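You operate a simulated robot arm through the tools that you are given. There is no shell and no other tool. Be economical: measure what you need, move in short steps, check, and stop when the job is done.

The job below is to be done with a simulated robot arm. You get a single attempt, and the scene is never put back.

JOB
Take the tall tube and leave it on the top of the small steel table. Then take the pouch from the top of the long table and leave it on the window side of the packing table. Then take the purple coupling on the top of the long table and put it away on the chair side of the packing table. Then open the container bench drawer. Keep to this order. Set down upright: tall tube, purple coupling.
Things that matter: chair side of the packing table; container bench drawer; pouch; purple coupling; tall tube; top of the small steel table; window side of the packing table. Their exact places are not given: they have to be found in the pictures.

It is judged by the outcome, as a careful person would: the job done as asked, and still so three seconds after it is handed in. It fails if anything else is knocked over, pushed out of place, dropped, spilled or broken.

ROBOT AND FRAMES
A 7-joint arm with a vacuum gripper on a trunk, on a base that drives. Base frame: it is fixed to the floor where the robot stands at the start and does not move with it; the origin is under the middle of the robot, x ahead of it, y to its left, z up; the surface under the hand at the start is at about z = 880. Lengths are in mm, angles in rad, forces in N, time in s.
Its first joint turns from -2.897 to 2.897 rad. Places, roughly: chair side of the packing table [-100, 3200, 900]; container bench drawer [-9300, 3700, 800]; pouch [750, 0, 1000]; purple coupling (5x5x8 cm) [900, -800, 900]; tall tube (6x6x12 cm) [500, 100, 900]; top of the small steel table [-2700, -1000, 1000]; window side of the packing table [-100, 4400, 900]. Payload 1.06 kg.
Tool frame: the origin (TCP) lies in the middle of the cups' lips, and z points out of the cups. The gripper has 1 cup of 24 mm across, covering 24 by 24 mm (tool x, y); the bellows give 8 mm. With the vacuum on, a cup seals on a smooth face that it is pressed against (1 to 4 N); it does not hold porous or soft things. The pull reaches 23 N.
Orientation is told as [roll, pitch, yaw] about the base's x, y, z axes, in that order, counted from this pose: with the cups facing straight down, the tool's x points along the base's -x, its y along +y and its z along -z.

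CONTROLS
- The arm moves only by the tool apply_moves. Its argument "rows" is a list of rows, each a list of 7 numbers: the turn, a rotation vector about the tool's x, y, z in units of 5 degrees (1.0 is 5 degrees), then the shift along the tool's x, y, z in units of 25 mm (1.0 is 25 mm), then the vacuum: 1 switches it on, -1 off. In form: [[ax, ay, az, tx, ty, tz, vacuum], ...]. A call has 1 to 20 rows; each row shifts and turns the commanded pose from where the row before left it, along the tool's axes as they then stand. A call with a number of a shift or a turn outside -1 to 1 is refused whole. Each row takes 0.2 s and may step no farther than 50 mm and 0.15 rad from the row before; otherwise, or with a gripper value out of range, the whole call is refused. A pose out of reach is approached as far as the arm can. The call stops where the force on the tool passes 40 N (or 10 N more than at its start, if that is more) or the arm is blocked; 0.2 s more then pass. The pull builds up within a second once a cup has sealed. Time passes only in rows, and 0.2 s behind the last, so rows that do not move give it time. It gives the time, the measured TCP pose, the force on the tool (base axes) and the pull of the vacuum at its end, in the units of the frame above (readings bear some noise), with the torque about the TCP (base axes, N m) and any sound that the robot's microphone picked up.
- Cameras (640 x 400 px; columns grow to the right, rows downward): "scene" is now at [153.3, 157.3, 1476.5]; the picture's right is [-0.63, -0.77, 0.00], its down [-0.53, 0.44, -0.72] and it looks along [0.56, -0.46, -0.69] (base axes); focal length 250 px, centre (320, 200). "wrist" rides on the gripper at [78, 19, -96] in the tool frame; the picture's right is [-0.24, 0.97, 0.00], its down [-0.71, -0.17, -0.68] and it looks along [-0.67, -0.16, 0.73] (tool axes); focal length 243 px, centre (320, 200).
- grab_frame(camera): a new picture of that camera. The clock stands still meanwhile.
- base_move(legs): drives the robot by 1 to 6 legs, each [ahead, left, turn to the left] in mm, mm and rad, along the robot's own axes; the way and the turn of a leg run together, so that a leg with both is an arc; at most 1500 mm and 3.142 rad a leg. The arm and the cameras ride along, it lands a little off, and it stops where it bumps. It gives what a move gives.
- head_to(pan, tilt): turns the head with the scene camera to pan (to the left, within 2.094 rad either way) and tilt (down, from -0.506 to 1.204), counted from straight ahead of the robot. It gives what a move gives.
- probe_pixels(camera, pixels): for up to 12 pixels [column, row] of the newest picture of that camera ("zoom" is the newest enlarged one), the place [x, y, z] in the base frame of the surface seen there, good to about 3 mm, but the place of the scene camera against the robot may be out by one fixed shift of up to 12 mm in any direction. The clock stands still meanwhile.
- zoom(camera, box): a new picture of the part [left, top, right, bottom] of that camera's present view, enlarged. The clock stands still meanwhile.
- close_job(): hands the job in; it is judged then, once.

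Go step by step. Measure first, check grasps and placings, and put right what went wrong. The budget is 110 turns and 90 pictures, counting those below and the enlarged ones. Unless the task says otherwise, let go and move clear before handing in, and close with one line.

The tools are called after ">>>" as name(argument=value, ...) on one line, values as JSON. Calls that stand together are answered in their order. apply_moves: Moves the arm, as the interface text tells. Its arguments: {"type":"object","properties":{"rows":{"type":"array"}},"required":["rows"]} The other tools are called the same way: base_move (legs) drives the base; head_to (pan, tilt) turns the head that bears the scene camera; grab_frame (camera) takes a picture; probe_pixels (camera, pixels) gives the place of the surface under pixels of a picture; zoom (camera, box) takes an enlarged picture of a part of a camera's view; close_job () hands the job in.

At the start:

```text
clock: 0.0
ee_pos: [539.0, -239.0, 1153.7]
tool_rot: [0.0, -0.001, 0.0]
force: [0.6, 0.2, 0.4]
torque: [0.0, -0.02, 0.01]
pull: 0.0
robot x, y, heading: [-4.1, 1.5, -0.004]
head pan, tilt: [-0.688, 0.759]
```

scene: 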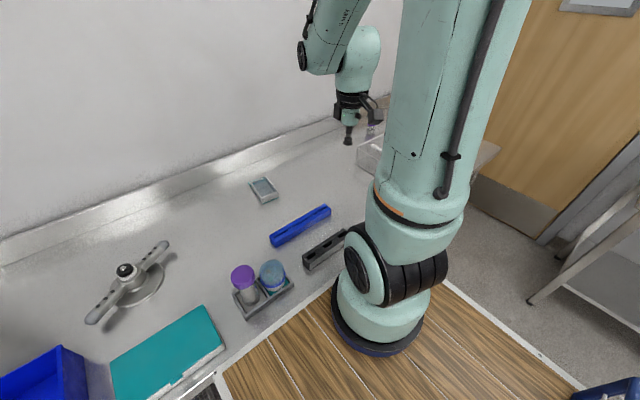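
wrist: 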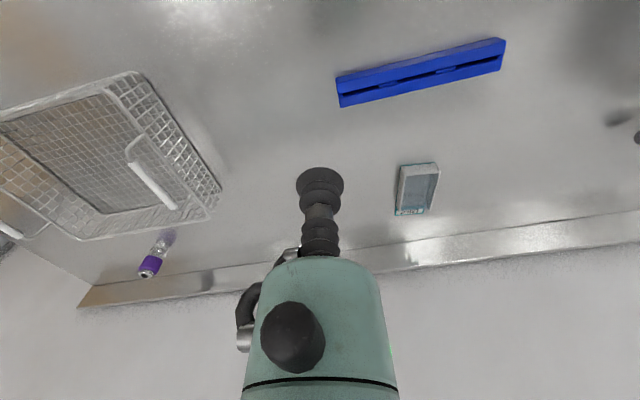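

The scene picture shows a rack with two capped vessels near (245,285) and (272,275), a flat card near (264,190), and a purple-topped thing near (155,260) in the wrist picture. I'll probe these and zoom.

>>> probe_pixels(camera="scene", pixels=[[242, 274], [272, 268], [250, 295], [264, 190], [265, 305], [300, 225], [325, 250], [165, 360], [130, 272], [372, 130], [230, 220]])

>>> probe_pixels(camera="wrist", pixels=[[150, 266], [165, 242], [417, 188], [420, 75], [150, 180], [70, 150], [320, 175]])

>>> zoom(camera="scene", box=[200, 160, 360, 330])

>>> zoom(camera="wrist", box=[0, 60, 240, 300])

```text
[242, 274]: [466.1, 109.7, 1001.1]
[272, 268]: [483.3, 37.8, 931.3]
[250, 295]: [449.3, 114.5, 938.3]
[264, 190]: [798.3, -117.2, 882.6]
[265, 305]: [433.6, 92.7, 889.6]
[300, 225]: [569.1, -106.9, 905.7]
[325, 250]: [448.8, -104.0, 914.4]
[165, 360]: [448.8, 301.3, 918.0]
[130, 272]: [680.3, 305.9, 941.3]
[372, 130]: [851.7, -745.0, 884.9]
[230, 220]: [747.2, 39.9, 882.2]
```

```text
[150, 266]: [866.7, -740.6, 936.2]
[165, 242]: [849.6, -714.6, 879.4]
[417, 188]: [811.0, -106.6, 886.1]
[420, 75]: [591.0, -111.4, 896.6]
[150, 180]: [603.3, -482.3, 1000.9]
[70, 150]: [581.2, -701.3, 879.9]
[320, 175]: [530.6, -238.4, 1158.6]
```

```text
2.35 times, centred on (280, 245) of scene
```

zoom: 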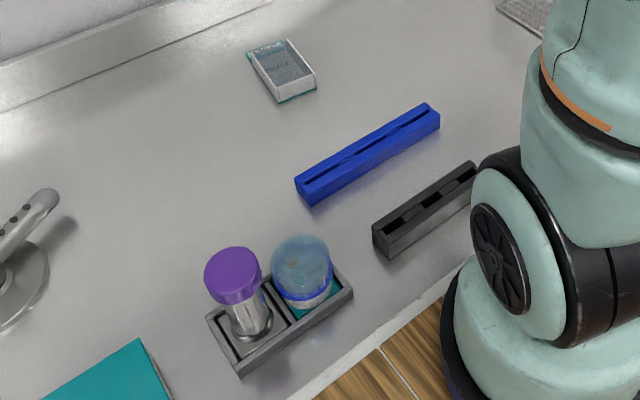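

```text
1.67 times, centred on (120, 180) of wrist
```

zoom: 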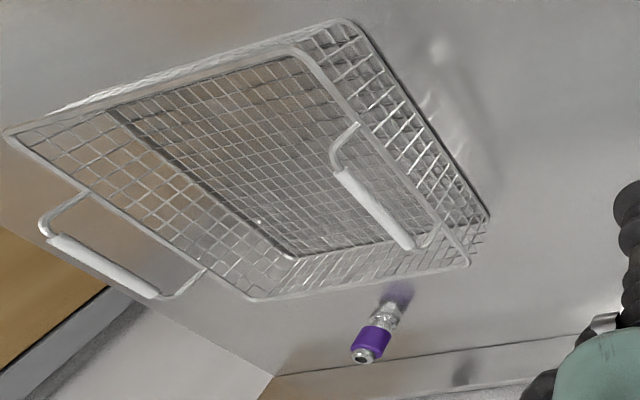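

The purple-capped tube stands in a tray at about (466,110), its top at z≈1001; the coupling is at about (860,-735). I look for the pouch and the rest of the room.

>>> zoom(camera="scene", box=[235, 165, 295, 215])

>>> head_to(pan=0.5, tilt=0.6)

>>> grab_frame(camera="scene")

>>> head_to(pan=2.0, tilt=0.3)

>>> grab_frame(camera="scene")

>>> head_to(pan=-2.0, tilt=0.3)

>>> grab_frame(camera="scene")

```text
8.00 times, centred on (265, 190) of scene
```

zoom: 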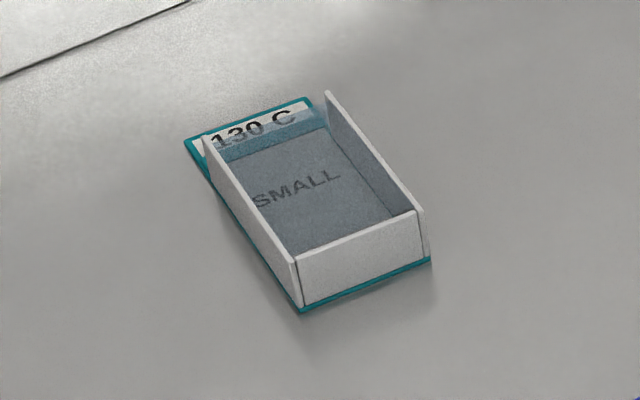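

```text
clock: 1.4
ee_pos: [539.4, -239.4, 1154.5]
tool_rot: [0.0, 0.001, 0.001]
force: [-0.1, -0.3, -0.8]
torque: [-0.03, 0.0, 0.02]
pull: 0.0
robot x, y, heading: [2.4, -2.5, 0.002]
head pan, tilt: [0.499, 0.6]
```

```text
84 pictures are left
```

scene: 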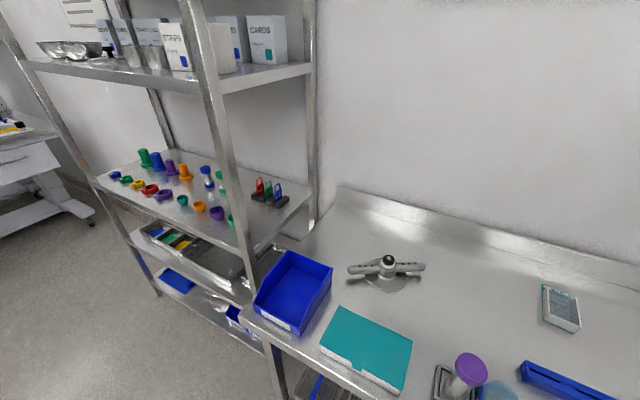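

```text
clock: 3.0
ee_pos: [538.8, -238.7, 1154.1]
tool_rot: [0.001, 0.001, -0.001]
force: [-0.1, 0.1, 1.2]
torque: [-0.01, -0.04, 0.0]
pull: 0.0
robot x, y, heading: [-0.6, -1.1, 0.002]
head pan, tilt: [2.0, 0.3]
```

```text
83 pictures are left
```

scene: 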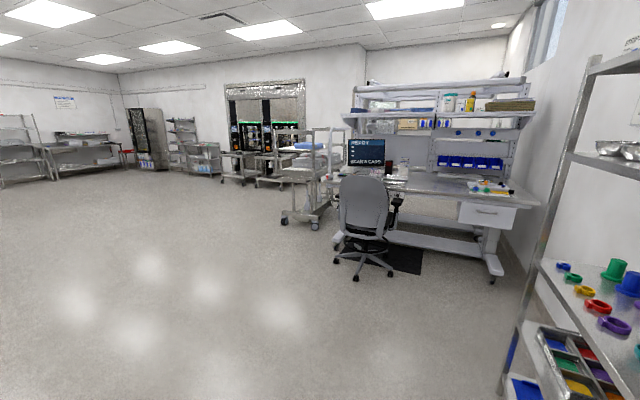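

```text
clock: 6.3
ee_pos: [540.0, -239.5, 1153.4]
tool_rot: [-0.001, 0.0, 0.0]
force: [-0.5, 0.5, 0.0]
torque: [-0.02, -0.01, -0.01]
pull: 0.0
robot x, y, heading: [0.5, 3.4, 0.0]
head pan, tilt: [-2.0, 0.3]
```

```text
82 pictures are left
```

scene: 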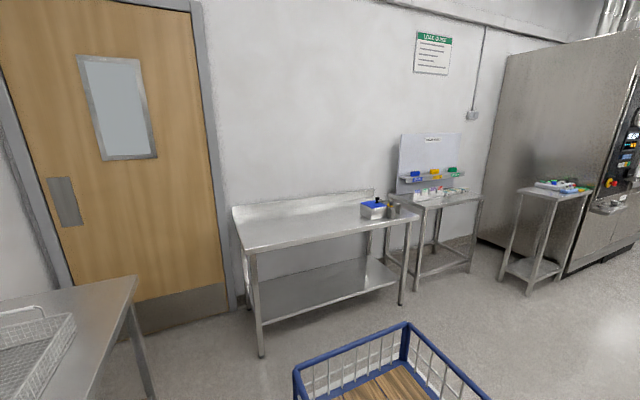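

The only pouch-like thing is the "130 C SMALL" piece at (805,-112). I probe the tables behind me in this picture to identify the small steel table.

>>> probe_pixels(camera="scene", pixels=[[300, 225], [372, 210], [430, 205], [455, 197], [540, 193], [560, 188], [250, 235], [360, 390], [580, 200], [520, 190]])

>>> zoom(camera="scene", box=[340, 120, 640, 310])

>>> zoom(camera="wrist", box=[360, 130, 480, 240])

>>> head_to(pan=2.09, tilt=0.3)

>>> zoom(camera="scene", box=[280, 80, 540, 290])

>>> zoom(camera="scene", box=[0, 60, 340, 240])

```text
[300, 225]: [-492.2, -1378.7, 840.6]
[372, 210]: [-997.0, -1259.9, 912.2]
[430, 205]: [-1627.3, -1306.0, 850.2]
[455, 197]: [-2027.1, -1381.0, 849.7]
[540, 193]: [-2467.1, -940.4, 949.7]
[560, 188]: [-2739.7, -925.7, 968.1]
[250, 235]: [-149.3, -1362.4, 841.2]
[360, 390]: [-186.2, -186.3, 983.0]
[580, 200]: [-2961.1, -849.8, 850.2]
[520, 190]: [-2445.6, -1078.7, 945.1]
```

```text
2.11 times, centred on (490, 215) of scene
```

zoom: 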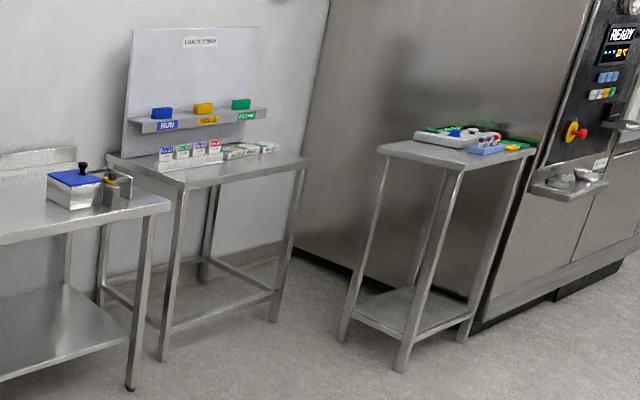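

```text
3.64 times, centred on (420, 185) of wrist
```

zoom: 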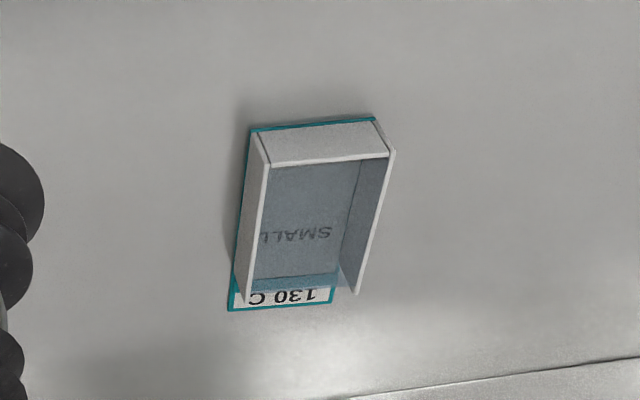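

```text
clock: 9.6
ee_pos: [539.9, -240.0, 1154.4]
tool_rot: [0.0, 0.001, 0.0]
force: [-0.2, -0.1, -0.2]
torque: [0.02, 0.02, -0.03]
pull: 0.1
robot x, y, heading: [1.1, -4.0, -0.005]
head pan, tilt: [2.089, 0.3]
```

```text
1.90 times, centred on (410, 185) of scene
```

zoom: 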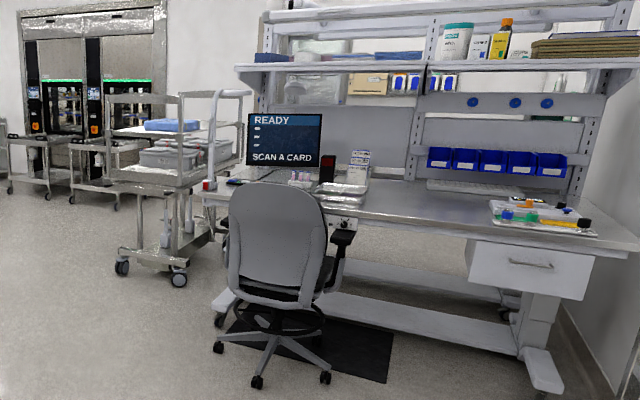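

```text
1.88 times, centred on (170, 150) of scene
```

zoom: 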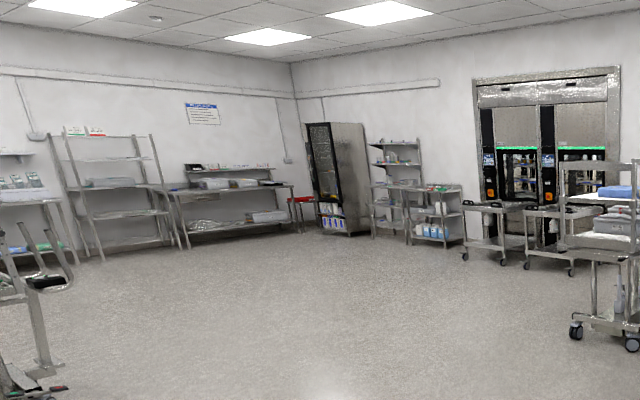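

The small steel table seems to be the one at about (-2650,-950) with its top near z≈945. Now I look straight ahead at the long table for any other pouch candidate.

>>> head_to(pan=-0.1, tilt=0.7)

>>> grab_frame(camera="scene")

```text
clock: 11.7
ee_pos: [539.1, -239.6, 1153.4]
tool_rot: [0.001, 0.0, 0.0]
force: [0.3, 0.6, -0.5]
torque: [-0.01, 0.01, 0.01]
pull: 0.1
robot x, y, heading: [0.2, 3.3, -0.0]
head pan, tilt: [-0.099, 0.7]
```

```text
77 pictures are left
```

scene: 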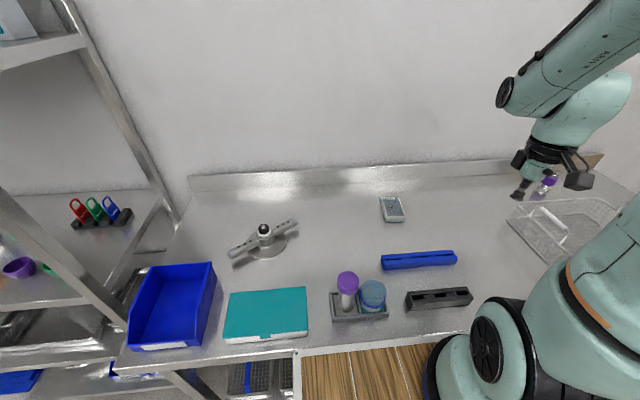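

The only item near (750,0) is the small "130 C" piece at (393,208), so it is the pouch. I zoom there and at the tube, and measure both.

>>> zoom(camera="scene", box=[363, 185, 423, 230])

>>> probe_pixels(camera="zoom", pixels=[[320, 200], [320, 250], [260, 200], [320, 300], [220, 130], [420, 150], [300, 150], [320, 225], [330, 190], [345, 215]])

>>> zoom(camera="scene", box=[310, 255, 410, 330])

>>> probe_pixels(camera="zoom", pixels=[[180, 170], [235, 130], [290, 170], [240, 150], [240, 180], [240, 260], [205, 300], [270, 310], [400, 230], [130, 270], [500, 385], [235, 345]])

```text
8.89 times, centred on (393, 208) of scene
```

zoom: 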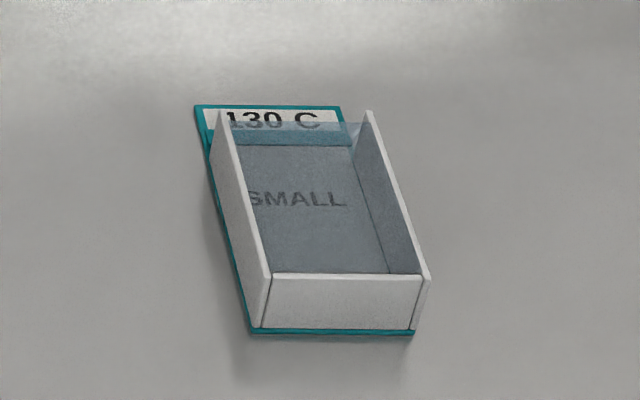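

```text
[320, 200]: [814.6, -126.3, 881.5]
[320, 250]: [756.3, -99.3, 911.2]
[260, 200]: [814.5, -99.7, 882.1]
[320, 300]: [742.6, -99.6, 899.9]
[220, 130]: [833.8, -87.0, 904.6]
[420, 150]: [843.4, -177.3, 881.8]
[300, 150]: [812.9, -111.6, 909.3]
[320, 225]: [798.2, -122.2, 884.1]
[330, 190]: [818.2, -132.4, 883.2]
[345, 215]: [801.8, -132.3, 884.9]
```

```text
5.33 times, centred on (360, 292) of scene
```

zoom: 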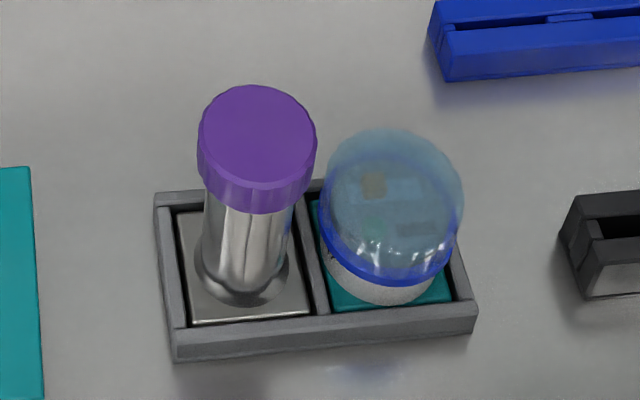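

```text
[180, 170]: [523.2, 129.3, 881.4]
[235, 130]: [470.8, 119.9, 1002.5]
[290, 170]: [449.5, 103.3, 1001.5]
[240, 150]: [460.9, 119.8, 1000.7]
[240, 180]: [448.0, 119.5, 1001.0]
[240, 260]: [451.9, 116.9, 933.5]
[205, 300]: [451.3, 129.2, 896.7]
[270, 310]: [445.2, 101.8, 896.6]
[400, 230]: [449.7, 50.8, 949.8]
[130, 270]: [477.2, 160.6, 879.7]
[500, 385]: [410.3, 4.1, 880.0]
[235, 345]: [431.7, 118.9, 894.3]
```

The cap's top is at z≈1001 around (460,112), too close to the robot's axis (<500 mm). I back the base up 150 mm, then bring the tool toward the tube at its present height.

>>> base_move(legs=[[-150, 0, 0]])

>>> apply_moves(rows=[[0, 0, 0, 0, 1, 0, -1], [0, 0, 0, 0, 1, 0, -1], [0, 0, 0, 0, 1, 0, -1], [0, 0, 0, 0, 1, 0, -1], [0, 0, 0, 0, 1, 0, -1], [0, 0, 0, 0, 1, 0, -1], [0, 0, 0, 0, 1, 0, -1], [0, 0, 0, 0, 1, 0, -1], [0, 0, 0, 0, 1, 0, -1], [0, 0, 0, 0, 1, 0, -1], [0, 0, 0, -1, 1, 0, -1], [0, 0, 0, -1, 1, 0, -1], [0, 0, 0, 0, 0, 0, -1]])

>>> grab_frame(camera="wrist")

```text
clock: 13.0
ee_pos: [387.4, -238.2, 1154.5]
tool_rot: [0.001, 0.0, 0.001]
force: [0.2, 0.2, 0.6]
torque: [0.01, -0.02, -0.04]
pull: 0.0
robot x, y, heading: [-150.4, 1.9, -0.002]
head pan, tilt: [-0.099, 0.7]
```

```text
clock: 15.8
ee_pos: [439.2, 62.8, 1153.2]
tool_rot: [0.001, 0.001, 0.004]
force: [0.2, -0.5, 0.9]
torque: [-0.02, -0.02, 0.04]
pull: 0.2
robot x, y, heading: [-148.3, -0.0, 0.001]
head pan, tilt: [-0.099, 0.7]
```

```text
74 pictures are left
```

wrist: 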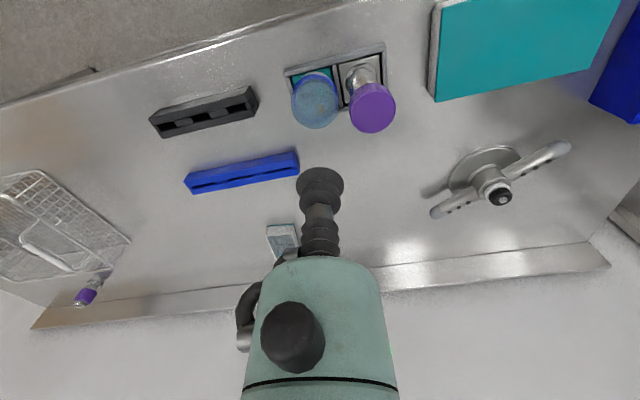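

The wrist view shows the purple cap around (372,107); I probe its rim and middle.

>>> probe_pixels(camera="wrist", pixels=[[372, 107], [352, 105], [393, 107], [372, 88], [372, 129], [316, 100], [372, 118]])

>>> zoom(camera="wrist", box=[280, 40, 420, 140])

```text
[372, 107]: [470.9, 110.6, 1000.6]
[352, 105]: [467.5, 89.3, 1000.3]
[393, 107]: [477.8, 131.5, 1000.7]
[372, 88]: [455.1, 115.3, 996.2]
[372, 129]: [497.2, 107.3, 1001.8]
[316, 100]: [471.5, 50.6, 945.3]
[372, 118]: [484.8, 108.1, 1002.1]
```

```text
4.00 times, centred on (350, 90) of wrist
```

zoom: 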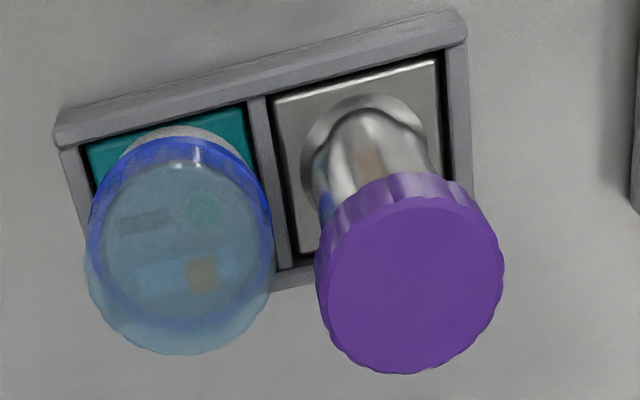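

The cap's face centre is pixel (372,111), i.e. about (476,110,1001). I move above it, and come down to z≈1012 with vacuum on.

>>> apply_moves(rows=[[0, 0, 0, -0.75, 0.95, 0, -1], [0, 0, 0, -0.75, 0.95, 0, -1], [0, 0, 0, 0, 0, 1, 1], [0, 0, 0, 0, 0, 1, 1], [0, 0, 0, 0, 0, 1, 1], [0, 0, 0, 0, 0, 1, 1], [0, 0, 0, 0, 0, 1, 1], [0, 0, 0, 0, 0, 0.6, 1], [0, 0, 0, 0, 0, 0, 1]])

>>> grab_frame(camera="wrist")

```text
clock: 17.8
ee_pos: [475.5, 111.2, 1013.3]
tool_rot: [-0.001, -0.001, 0.001]
force: [0.1, 0.7, 0.1]
torque: [0.01, 0.01, -0.03]
pull: 0.2
robot x, y, heading: [-151.2, -2.0, 0.007]
head pan, tilt: [-0.099, 0.7]
```

```text
72 pictures are left
```

wrist: 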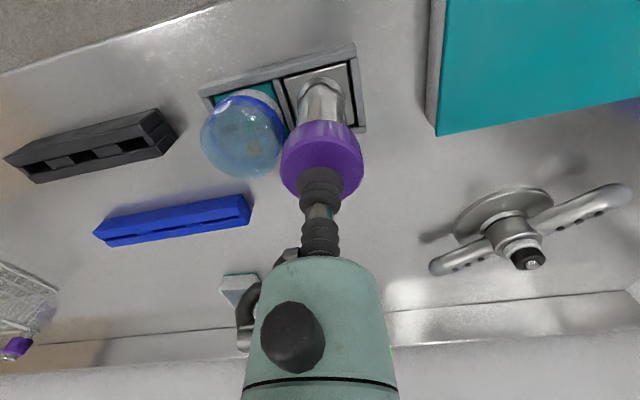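

The cup is 12 mm over the cap and centred. I press down in small steps.

>>> apply_moves(rows=[[0, 0, 0, 0, 0, 0.3, 1], [0, 0, 0, 0, 0, 0.15, 1], [0, 0, 0, 0, 0, 0.1, 1], [0, 0, 0, 0, 0, 0, 1], [0, 0, 0, 0, 0, 0, 1]])

```text
clock: 19.0
ee_pos: [475.6, 109.8, 1000.3]
tool_rot: [0.0, 0.001, 0.002]
force: [-1.5, -0.9, 3.3]
torque: [-0.03, 0.03, 0.02]
pull: 23.2
robot x, y, heading: [-153.7, 0.4, -0.001]
head pan, tilt: [-0.099, 0.7]
```

Sealed (pull 23.2 N). I lift straight up and check.

>>> apply_moves(rows=[[0, 0, 0, 0, 0, -0.2, 1], [0, 0, 0, 0, 0, -0.4, 1], [0, 0, 0, 0, 0, -0.6, 1], [0, 0, 0, 0, 0, -0.8, 1], [0, 0, 0, 0, 0, -1, 1], [0, 0, 0, 0, 0, -1, 1], [0, 0, 0, 0, 0, -1, 1], [0, 0, 0, 0, 0, -1, 1], [0, 0, 0, 0, 0, -1, 1], [0, 0, 0, 0, 0, -1, 1], [0, 0, 0, 0, 0, -0.5, 1], [0, 0, 0, 0, 0, 0, 1]])

>>> grab_frame(camera="wrist")

>>> grab_frame(camera="scene")

```text
clock: 21.6
ee_pos: [474.8, 108.6, 1212.0]
tool_rot: [0.0, 0.001, 0.002]
force: [-0.2, 0.0, -2.3]
torque: [-0.01, 0.03, 0.01]
pull: 22.5
robot x, y, heading: [-151.0, -1.5, 0.006]
head pan, tilt: [-0.099, 0.7]
```

```text
71 pictures are left
```

wrist: 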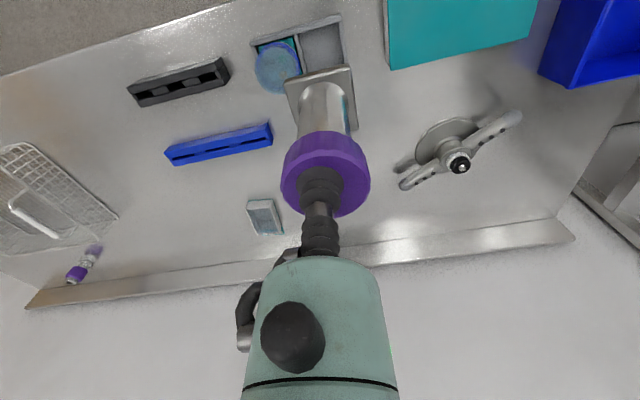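

```text
70 pictures are left
```

scene: 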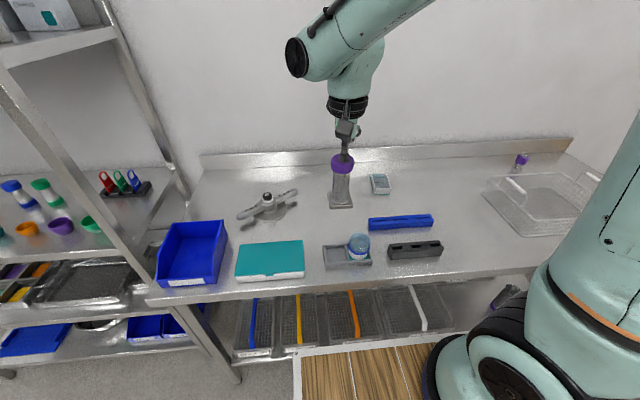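

The tube with its square foot is held cleanly. I back away from the long table, turn right toward the small steel table and look.

>>> base_move(legs=[[-1250, 0, 0], [0, 0, -1.571], [0, -900, 0]])

>>> head_to(pan=-0.3, tilt=0.5)

>>> grab_frame(camera="scene")

```text
clock: 36.0
ee_pos: [-2167.9, -643.1, 1211.9]
tool_rot: [-0.001, -0.001, -1.568]
force: [0.3, 0.5, -2.0]
torque: [0.07, 0.05, -0.02]
pull: 22.5
robot x, y, heading: [-2277.1, -16.5, -1.571]
head pan, tilt: [-0.099, 0.7]
```

```text
clock: 36.8
ee_pos: [-2168.1, -642.4, 1211.8]
tool_rot: [0.0, 0.0, -1.566]
force: [-0.2, -1.5, -2.0]
torque: [0.09, 0.01, 0.03]
pull: 22.5
robot x, y, heading: [-2278.3, -18.5, -1.57]
head pan, tilt: [-0.3, 0.499]
```

```text
69 pictures are left
```

scene: 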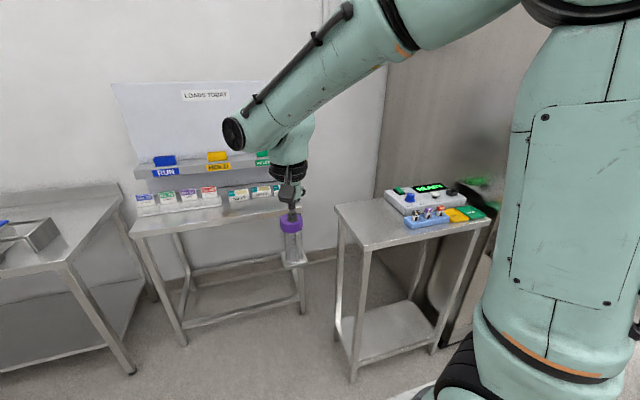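

The small table's clear part is its near-left side around (375,225). I probe it.

>>> probe_pixels(camera="scene", pixels=[[370, 212], [380, 228], [372, 246], [338, 208], [395, 240], [385, 202], [410, 224], [490, 220], [355, 206], [400, 195], [470, 190]])

>>> zoom(camera="scene", box=[320, 160, 510, 270])

```text
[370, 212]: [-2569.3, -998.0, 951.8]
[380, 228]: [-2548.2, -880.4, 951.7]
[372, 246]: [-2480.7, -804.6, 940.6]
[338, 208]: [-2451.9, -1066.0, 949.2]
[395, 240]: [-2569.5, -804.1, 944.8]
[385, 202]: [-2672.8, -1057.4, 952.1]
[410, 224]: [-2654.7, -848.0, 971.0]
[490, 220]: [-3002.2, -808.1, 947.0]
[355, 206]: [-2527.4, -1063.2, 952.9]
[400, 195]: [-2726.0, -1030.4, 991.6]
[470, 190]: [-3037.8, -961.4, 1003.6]
```

```text
3.37 times, centred on (415, 215) of scene
```

zoom: 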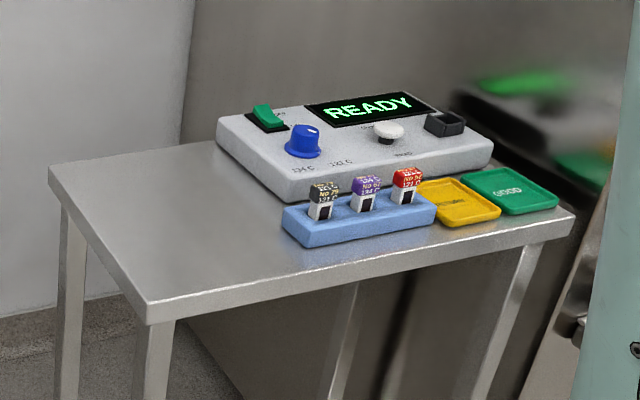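

The tabletop is at z≈951, spanning x −2450…−3000 and y −805…−1070; I'll set the tube at (−2545,−940). I drive closer.

>>> base_move(legs=[[0, -250, 0], [150, 0, 0]])

```text
clock: 39.5
ee_pos: [-2413.8, -794.6, 1210.8]
tool_rot: [0.0, 0.0, -1.57]
force: [0.4, -0.1, -2.4]
torque: [0.07, 0.04, -0.01]
pull: 22.9
robot x, y, heading: [-2523.6, -164.9, -1.562]
head pan, tilt: [-0.3, 0.499]
```

Now I shift over the spot and lower to about 12 mm above the expected contact (z≈1070).

>>> apply_moves(rows=[[0, 0, 0, -0.967, -0.873, 0, 1], [0, 0, 0, -0.967, -0.873, 0, 1], [0, 0, 0, -0.967, -0.873, 0, 1], [0, 0, 0, -0.967, -0.873, 0, 1], [0, 0, 0, -0.967, -0.873, 0, 1], [0, 0, 0, -0.967, -0.873, 0, 1], [0, 0, 0, 0, 0, 0, 1], [0, 0, 0, 0, 0, 1, 1], [0, 0, 0, 0, 0, 1, 1], [0, 0, 0, 0, 0, 1, 1], [0, 0, 0, 0, 0, 1, 1], [0, 0, 0, 0, 0, 0.8, 1], [0, 0, 0, 0, 0, 0, 1]])

>>> grab_frame(camera="scene")

```text
clock: 42.4
ee_pos: [-2544.4, -938.4, 1091.5]
tool_rot: [-0.001, 0.0, -1.567]
force: [-0.4, -0.2, -3.6]
torque: [0.08, 0.01, 0.01]
pull: 23.0
robot x, y, heading: [-2523.3, -170.6, -1.566]
head pan, tilt: [-0.3, 0.499]
```

```text
67 pictures are left
```

scene: 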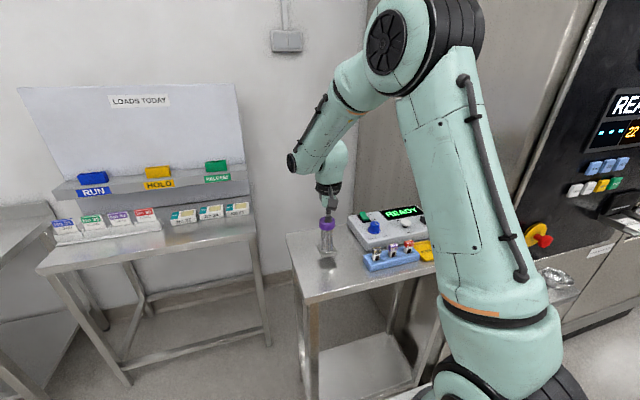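

The tube hangs over the free left part of the tabletop, about 20 mm up. I lower it in small steps until it touches.

>>> apply_moves(rows=[[0, 0, 0, 0, 0, 0.4, 1], [0, 0, 0, 0, 0, 0.2, 1], [0, 0, 0, 0, 0, 0.15, 1], [0, 0, 0, 0, 0, 0, 1]])

```text
clock: 43.4
ee_pos: [-2544.2, -938.5, 1071.9]
tool_rot: [0.0, 0.0, -1.567]
force: [0.4, 0.2, -2.5]
torque: [0.04, 0.05, -0.01]
pull: 22.9
robot x, y, heading: [-2528.2, -168.6, -1.563]
head pan, tilt: [-0.3, 0.499]
```

>>> apply_moves(rows=[[0, 0, 0, 0, 0, 0.08, 1], [0, 0, 0, 0, 0, 0.08, 1], [0, 0, 0, 0, 0, 0, 1]])

```text
clock: 44.1
ee_pos: [-2544.4, -938.5, 1069.4]
tool_rot: [0.0, 0.0, -1.567]
force: [-0.7, -0.9, -2.0]
torque: [0.11, 0.05, 0.0]
pull: 22.9
robot x, y, heading: [-2525.4, -167.8, -1.568]
head pan, tilt: [-0.3, 0.499]
```

Still hanging (−2 N). I go on in 2 mm steps.

>>> apply_moves(rows=[[0, 0, 0, 0, 0, 0.06, 1], [0, 0, 0, 0, 0, 0.06, 1], [0, 0, 0, 0, 0, 0, 1]])

>>> zoom(camera="scene", box=[280, 170, 390, 300])

```text
clock: 45.0
ee_pos: [-2545.2, -939.7, 1067.1]
tool_rot: [0.0, 0.001, -1.569]
force: [-1.2, 1.9, 5.4]
torque: [0.09, 0.03, 0.0]
pull: 22.7
robot x, y, heading: [-2525.2, -167.4, -1.569]
head pan, tilt: [-0.3, 0.499]
```

```text
3.08 times, centred on (335, 235) of scene
```

zoom: 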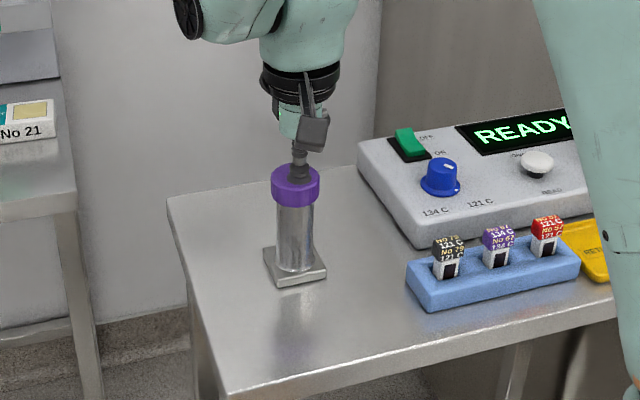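

It stands on the table (force +5.4 N). Vacuum off, wait, then rise.

>>> apply_moves(rows=[[0, 0, 0, 0, 0, -0.1, -1], [0, 0, 0, 0, 0, 0, -1], [0, 0, 0, 0, 0, 0, -1], [0, 0, 0, 0, 0, 0, -1], [0, 0, 0, 0, 0, 0, -1]])

>>> apply_moves(rows=[[0, 0, 0, 0, 0, -0.2, -1], [0, 0, 0, 0, 0, -0.4, -1], [0, 0, 0, 0, 0, -0.8, -1], [0, 0, 0, 0, 0, -1, -1], [0, 0, 0, 0, 0, -1, -1], [0, 0, 0, 0, 0, -1, -1], [0, 0, 0, 0, 0, -1, -1], [0, 0, 0, 0, 0, 0, -1]])

>>> zoom(camera="scene", box=[280, 170, 390, 300])

```text
clock: 46.1
ee_pos: [-2544.7, -939.5, 1068.1]
tool_rot: [0.001, -0.002, -1.569]
force: [-0.2, 0.5, 0.0]
torque: [-0.01, -0.02, 0.02]
pull: 0.1
robot x, y, heading: [-2525.4, -167.9, -1.569]
head pan, tilt: [-0.3, 0.499]
```

```text
clock: 48.0
ee_pos: [-2545.4, -939.5, 1203.4]
tool_rot: [-0.001, 0.001, -1.569]
force: [-0.1, -0.7, 0.1]
torque: [-0.01, 0.05, -0.02]
pull: 0.0
robot x, y, heading: [-2523.8, -169.6, -1.566]
head pan, tilt: [-0.3, 0.499]
```

```text
3.08 times, centred on (335, 235) of scene
```

zoom: 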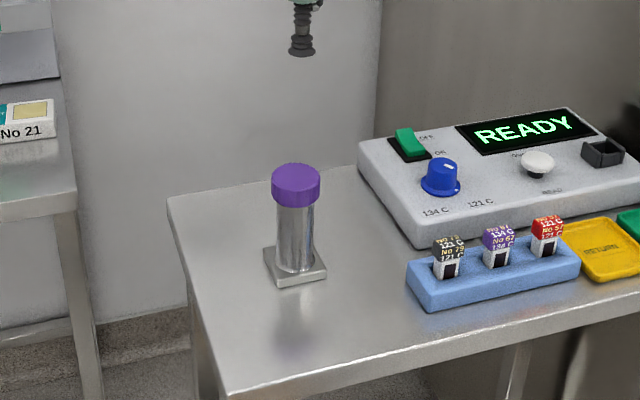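

The tube stands upright. Now back to the long table for the pouch.

>>> base_move(legs=[[170, 0, 0]])

```text
clock: 49.4
ee_pos: [-2542.7, -1112.4, 1203.4]
tool_rot: [-0.003, 0.001, -1.567]
force: [0.3, 0.0, 0.0]
torque: [0.0, 0.02, 0.02]
pull: 0.0
robot x, y, heading: [-2524.7, -341.8, -1.561]
head pan, tilt: [-0.3, 0.499]
```

I drove forward instead of back by mistake; no bump was reported (force ≈0, pose as commanded). I back out now, turn and return, then verify the table.

>>> base_move(legs=[[-340, 0, 0]])

>>> grab_frame(camera="scene")

>>> base_move(legs=[[0, 0, 1.571], [1500, 0, 0], [1050, -40, 0]])

>>> grab_frame(camera="wrist")

```text
clock: 51.6
ee_pos: [-2544.7, -771.6, 1203.4]
tool_rot: [0.001, 0.001, -1.566]
force: [0.7, -0.3, -0.2]
torque: [0.0, 0.01, 0.05]
pull: 0.1
robot x, y, heading: [-2522.4, -1.6, -1.568]
head pan, tilt: [-0.3, 0.499]
```

```text
64 pictures are left
```

scene: 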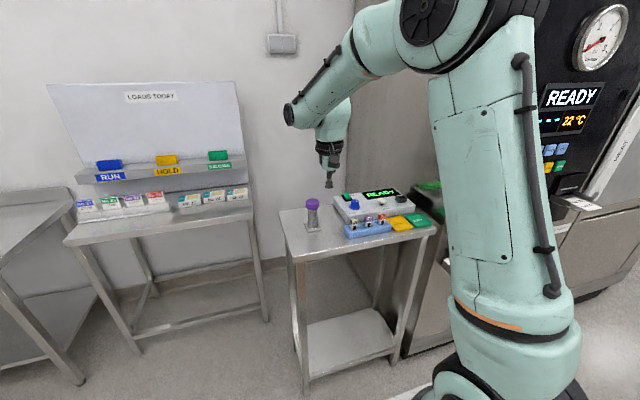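

```text
clock: 68.0
ee_pos: [806.8, -12.8, 1202.0]
tool_rot: [-0.001, 0.0, 0.024]
force: [-0.2, 0.3, -0.4]
torque: [-0.01, 0.03, 0.03]
pull: 0.1
robot x, y, heading: [30.9, -11.1, 0.031]
head pan, tilt: [-0.3, 0.499]
```

```text
63 pictures are left
```

wrist: 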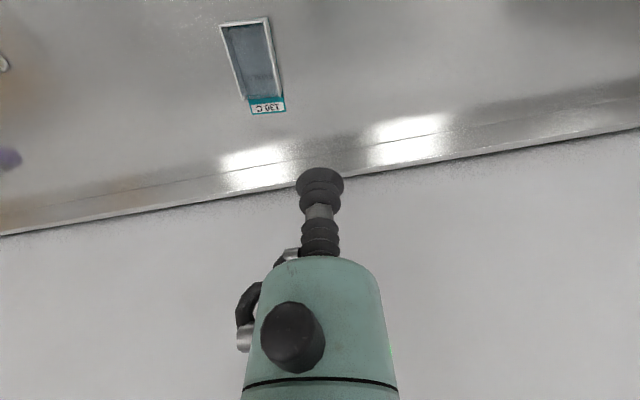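

The table and tube are undisturbed. The pouch is at (255,62) in the wrist view; I zoom and probe it densely.

>>> zoom(camera="wrist", box=[200, 5, 310, 125])

>>> probe_pixels(camera="wrist", pixels=[[225, 30], [245, 24], [267, 22], [235, 60], [250, 35], [255, 60], [260, 80], [265, 92], [275, 60], [267, 106], [247, 60], [262, 60]])

```text
3.33 times, centred on (255, 65) of wrist
```

zoom: 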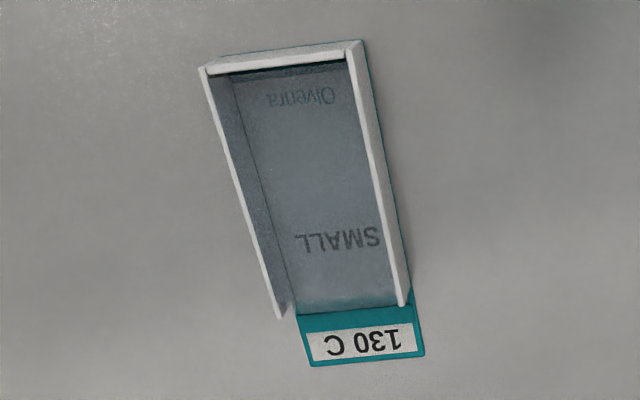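

```text
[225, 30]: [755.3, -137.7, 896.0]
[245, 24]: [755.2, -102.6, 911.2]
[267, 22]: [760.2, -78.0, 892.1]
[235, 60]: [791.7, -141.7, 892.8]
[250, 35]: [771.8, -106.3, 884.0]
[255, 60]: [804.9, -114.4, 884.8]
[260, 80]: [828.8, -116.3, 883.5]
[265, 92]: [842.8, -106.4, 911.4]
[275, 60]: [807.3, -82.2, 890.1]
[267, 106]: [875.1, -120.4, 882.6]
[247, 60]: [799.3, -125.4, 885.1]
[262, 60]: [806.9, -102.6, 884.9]
```

The pouch's middle is about (803,-112), floor at 885, possibly with a clear cover at ~911. I go above it and down to z≈925.

>>> apply_moves(rows=[[0, 0, 0, 0.06, -0.99, 0, -1], [0, 0, 0, 0.06, -0.99, 0, -1], [0, 0, 0, 0.06, -0.99, 0, -1], [0, 0, 0, 0.06, -0.99, 0, -1], [0, 0, 0, 0, 0, 1, -1], [0, 0, 0, 0, 0, 1, -1], [0, 0, 0, 0, 0, 1, -1], [0, 0, 0, 0, 0, 1, -1], [0, 0, 0, 0, 0, 1, -1], [0, 0, 0, 0, 0, 1, -1], [0, 0, 0, 0, 0, 1, -1], [0, 0, 0, 0, 0, 1, -1], [0, 0, 0, 0, 0, 1, -1], [0, 0, 0, 0, 0, 1, 1], [0, 0, 0, 0, 0, 1, 1], [0, 0, 0, 0, 0, 0, 1]])

>>> grab_frame(camera="wrist")

```text
clock: 71.4
ee_pos: [801.5, -112.1, 929.8]
tool_rot: [0.0, 0.0, 0.024]
force: [-0.4, 0.3, 0.5]
torque: [-0.01, 0.01, 0.01]
pull: 0.1
robot x, y, heading: [34.6, -7.2, 0.028]
head pan, tilt: [-0.3, 0.499]
```

```text
61 pictures are left
```

wrist: 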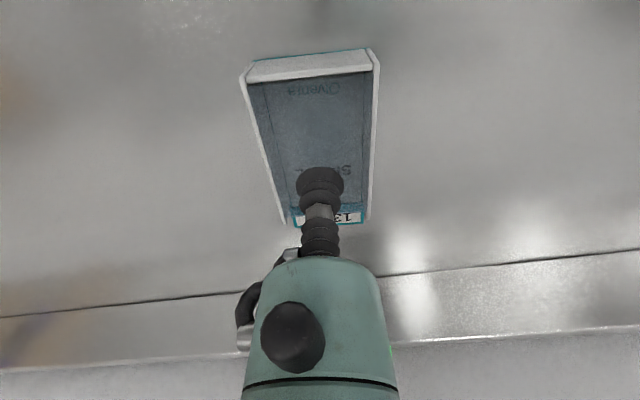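

The cup is over the pouch, roughly centred. I descend slowly, watching for contact at 911 first.

>>> apply_moves(rows=[[0, 0, 0, 0, 0, 0.4, 1], [0, 0, 0, 0, 0, 0.2, 1], [0, 0, 0, 0, 0, 0.15, 1], [0, 0, 0, 0, 0, 0, 1], [0, 0, 0, 0, 0, 0, 1]])

```text
clock: 72.6
ee_pos: [801.4, -113.6, 908.8]
tool_rot: [0.0, 0.0, 0.024]
force: [-0.5, 1.3, 2.3]
torque: [-0.01, -0.02, 0.03]
pull: 22.8
robot x, y, heading: [34.2, -7.3, 0.026]
head pan, tilt: [-0.3, 0.499]
```

Sealed at z≈909 on a clear cover. I lift a little and check that the whole thing comes along.

>>> apply_moves(rows=[[0, 0, 0, 0, 0, -0.2, 1], [0, 0, 0, 0, 0, -0.4, 1], [0, 0, 0, 0, 0, -0.8, 1], [0, 0, 0, 0, 0, -1, 1], [0, 0, 0, 0, 0, -1, 1], [0, 0, 0, 0, 0, 0, 1]])

>>> grab_frame(camera="wrist")

```text
clock: 74.0
ee_pos: [799.5, -108.5, 993.9]
tool_rot: [0.002, 0.001, 0.024]
force: [-0.1, -0.5, 0.2]
torque: [0.0, 0.01, 0.05]
pull: 23.0
robot x, y, heading: [31.3, -9.8, 0.024]
head pan, tilt: [-0.3, 0.499]
```

```text
60 pictures are left
```

wrist: 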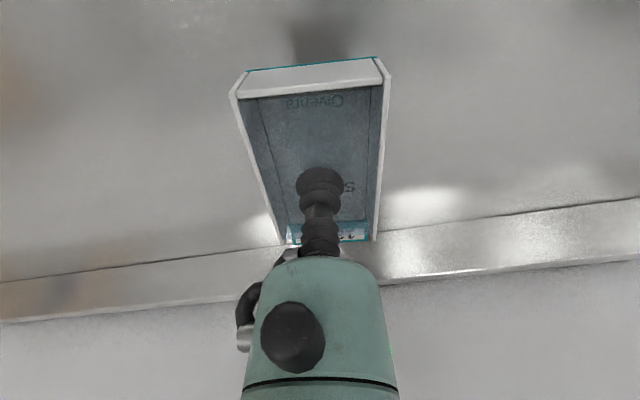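

The whole pouch came up (its shadow is on the table below). I raise it further, back away, turn left and look at the packing table.

>>> apply_moves(rows=[[0, 0, 0, 0, 0, -1, 1], [0, 0, 0, 0, 0, -1, 1], [0, 0, 0, 0, 0, -1, 1], [0, 0, 0, 0, 0, -1, 1], [0, 0, 0, 0, 0, -1, 1], [0, 0, 0, 0, 0, -1, 1], [0, 0, 0, 0, 0, -1, 1], [0, 0, 0, 0, 0, -1, 1]])

>>> base_move(legs=[[-900, 0, 0], [0, 0, 1.545], [600, 0, 0]])

>>> head_to(pan=-0.2, tilt=0.35)

>>> grab_frame(camera="scene")

```text
clock: 75.8
ee_pos: [802.0, -111.1, 1191.7]
tool_rot: [0.0, 0.002, 0.022]
force: [0.5, -0.6, -0.2]
torque: [0.02, 0.0, -0.02]
pull: 22.6
robot x, y, heading: [33.3, -8.5, 0.03]
head pan, tilt: [-0.3, 0.499]
```

```text
clock: 87.4
ee_pos: [-747.7, 1343.0, 1192.0]
tool_rot: [-0.002, 0.001, 1.561]
force: [0.1, -0.1, 0.2]
torque: [0.02, 0.0, -0.05]
pull: 22.9
robot x, y, heading: [-876.8, 578.9, 1.557]
head pan, tilt: [-0.3, 0.499]
```

```text
clock: 88.1
ee_pos: [-748.3, 1341.4, 1193.0]
tool_rot: [0.001, 0.0, 1.561]
force: [0.2, 0.3, -0.2]
torque: [-0.03, 0.02, 0.01]
pull: 23.3
robot x, y, heading: [-873.9, 581.4, 1.563]
head pan, tilt: [-0.201, 0.351]
```

```text
59 pictures are left
```

scene: 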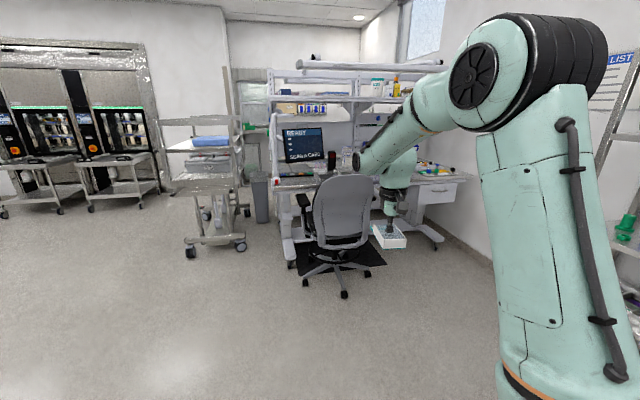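

>>> zoom(camera="scene", box=[230, 40, 480, 280])

>>> probe_pixels(camera="scene", pixels=[[278, 185], [300, 178], [330, 175], [440, 185], [425, 172], [285, 225], [445, 195], [300, 150], [345, 90], [395, 90], [272, 200], [410, 230]])

```text
1.67 times, centred on (355, 160) of scene
```

zoom: 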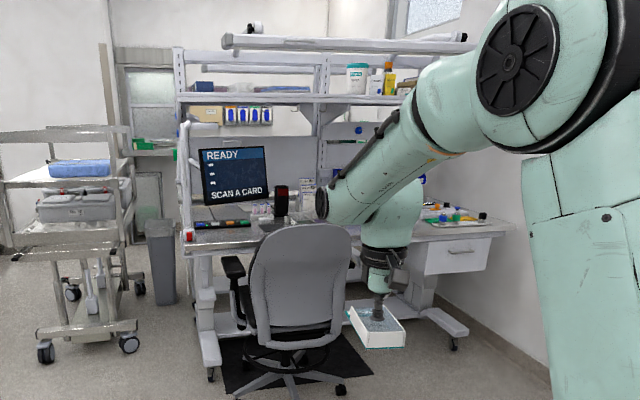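

```text
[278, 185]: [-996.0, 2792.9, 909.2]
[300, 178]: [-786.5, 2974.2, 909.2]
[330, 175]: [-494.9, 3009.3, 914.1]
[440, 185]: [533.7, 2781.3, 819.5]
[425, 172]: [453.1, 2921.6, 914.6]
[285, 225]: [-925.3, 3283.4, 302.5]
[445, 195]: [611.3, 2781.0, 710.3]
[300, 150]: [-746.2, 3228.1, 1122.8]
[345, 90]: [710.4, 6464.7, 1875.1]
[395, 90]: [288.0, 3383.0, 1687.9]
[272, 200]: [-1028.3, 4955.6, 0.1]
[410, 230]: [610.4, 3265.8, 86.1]
```

The near edge of the packing table is at y≈2780, x −1000…700, top z≈910. The window side (y≈4400) must be behind the shelf unit; I look for a way around its left end.

>>> probe_pixels(camera="scene", pixels=[[258, 215], [262, 180], [190, 253], [240, 247], [222, 205], [245, 170], [250, 150], [228, 95], [90, 212], [60, 216], [150, 190], [236, 235]])

>>> zoom(camera="scene", box=[160, 60, 340, 260])

```text
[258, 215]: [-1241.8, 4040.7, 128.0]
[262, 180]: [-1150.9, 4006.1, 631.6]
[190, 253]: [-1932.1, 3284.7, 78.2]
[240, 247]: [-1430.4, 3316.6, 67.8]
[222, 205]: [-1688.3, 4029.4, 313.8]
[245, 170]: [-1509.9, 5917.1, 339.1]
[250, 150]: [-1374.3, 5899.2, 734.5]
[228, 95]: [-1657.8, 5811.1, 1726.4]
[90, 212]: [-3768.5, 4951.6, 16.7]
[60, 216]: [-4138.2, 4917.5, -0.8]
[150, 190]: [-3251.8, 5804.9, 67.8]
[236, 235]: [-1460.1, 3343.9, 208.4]
```

```text
2.00 times, centred on (250, 160) of scene
```

zoom: 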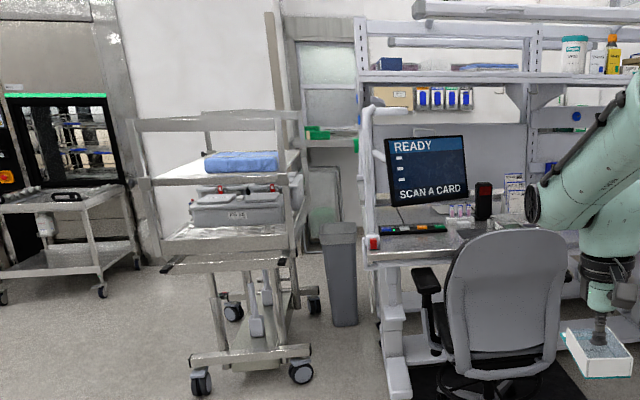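

The way left of the cart (x≈−1940…−1430, y 3285…4150) looks open. I drive to about (−2600,3500) and look.

>>> base_move(legs=[[0, 1300, 0], [1000, 430, 0], [1400, 0, 0]])

>>> head_to(pan=-0.9, tilt=0.35)

>>> grab_frame(camera="scene")

>>> head_to(pan=0.1, tilt=0.4)

>>> grab_frame(camera="scene")

```text
clock: 106.3
ee_pos: [-2402.2, 3763.0, 1192.2]
tool_rot: [-0.001, 0.0, 1.545]
force: [0.1, -0.2, 0.0]
torque: [-0.04, 0.01, 0.01]
pull: 23.2
robot x, y, heading: [-2542.1, 2999.1, 1.548]
head pan, tilt: [-0.201, 0.351]
```

```text
clock: 107.4
ee_pos: [-2402.5, 3763.0, 1192.6]
tool_rot: [0.001, 0.0, 1.544]
force: [-0.8, 0.5, 0.7]
torque: [0.01, -0.01, 0.0]
pull: 22.7
robot x, y, heading: [-2544.4, 3005.4, 1.548]
head pan, tilt: [-0.901, 0.351]
```

```text
56 pictures are left
```

scene: 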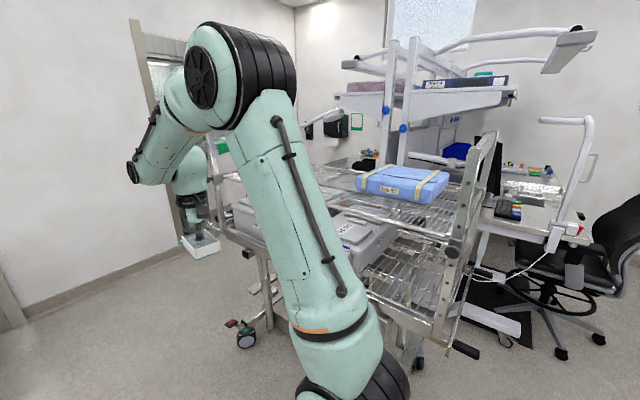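

```text
clock: 108.7
ee_pos: [-2401.9, 3761.5, 1192.9]
tool_rot: [0.001, 0.0, 1.544]
force: [0.3, 0.5, -0.2]
torque: [0.02, 0.01, 0.04]
pull: 23.2
robot x, y, heading: [-2546.1, 3003.4, 1.548]
head pan, tilt: [0.099, 0.4]
```

```text
55 pictures are left
```

scene: 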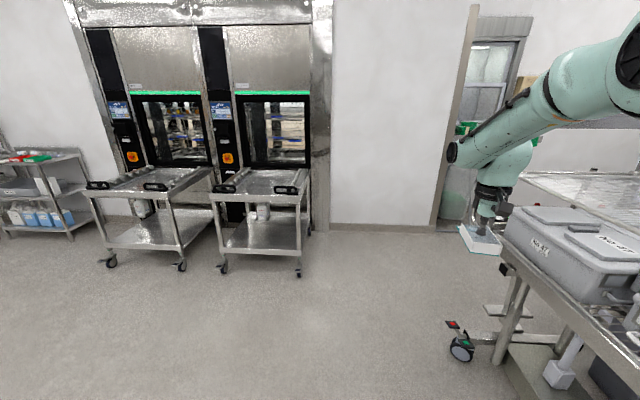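

The corridor ahead is open to the far wall, and the packing table is double-sided. I go on to about y≈4500 and look right along the table's back.

>>> base_move(legs=[[1500, 40, 0]])

>>> head_to(pan=-1.35, tilt=0.35)

>>> grab_frame(camera="scene")

```text
refused: leg 1 is longer than a leg can be; nothing moved
```

```text
clock: 110.2
ee_pos: [-2400.8, 3761.7, 1191.7]
tool_rot: [0.001, -0.001, 1.544]
force: [1.3, -0.8, -0.1]
torque: [0.01, -0.01, 0.01]
pull: 22.8
robot x, y, heading: [-2539.9, 3001.7, 1.541]
head pan, tilt: [-1.349, 0.351]
```

```text
54 pictures are left
```

scene: 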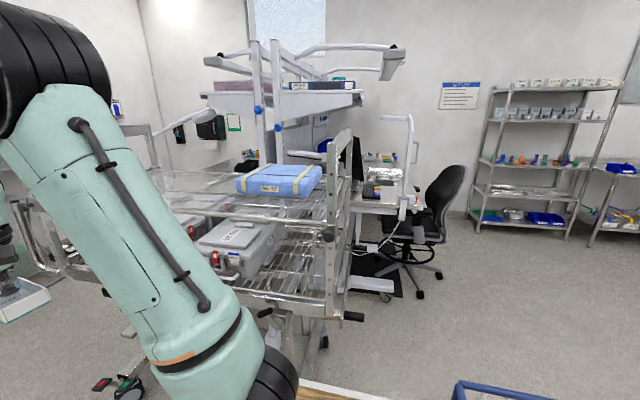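

>>> base_move(legs=[[1450, 0, 0]])

>>> grab_frame(camera="scene")

```text
clock: 117.5
ee_pos: [-2359.9, 5223.9, 1192.8]
tool_rot: [0.001, -0.001, 1.543]
force: [0.8, 0.3, -0.9]
torque: [-0.01, 0.02, -0.05]
pull: 23.1
robot x, y, heading: [-2499.0, 4466.8, 1.548]
head pan, tilt: [-1.349, 0.351]
```

```text
53 pictures are left
```

scene: 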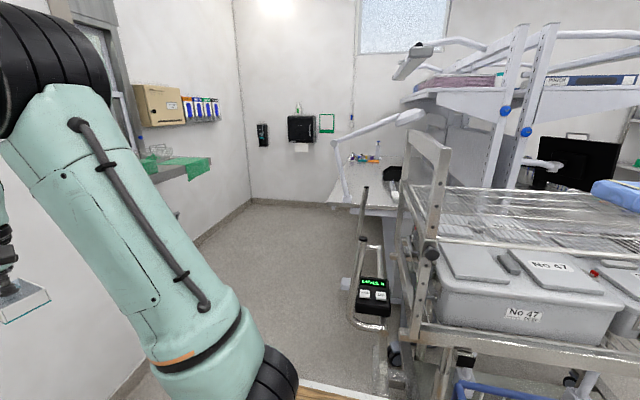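

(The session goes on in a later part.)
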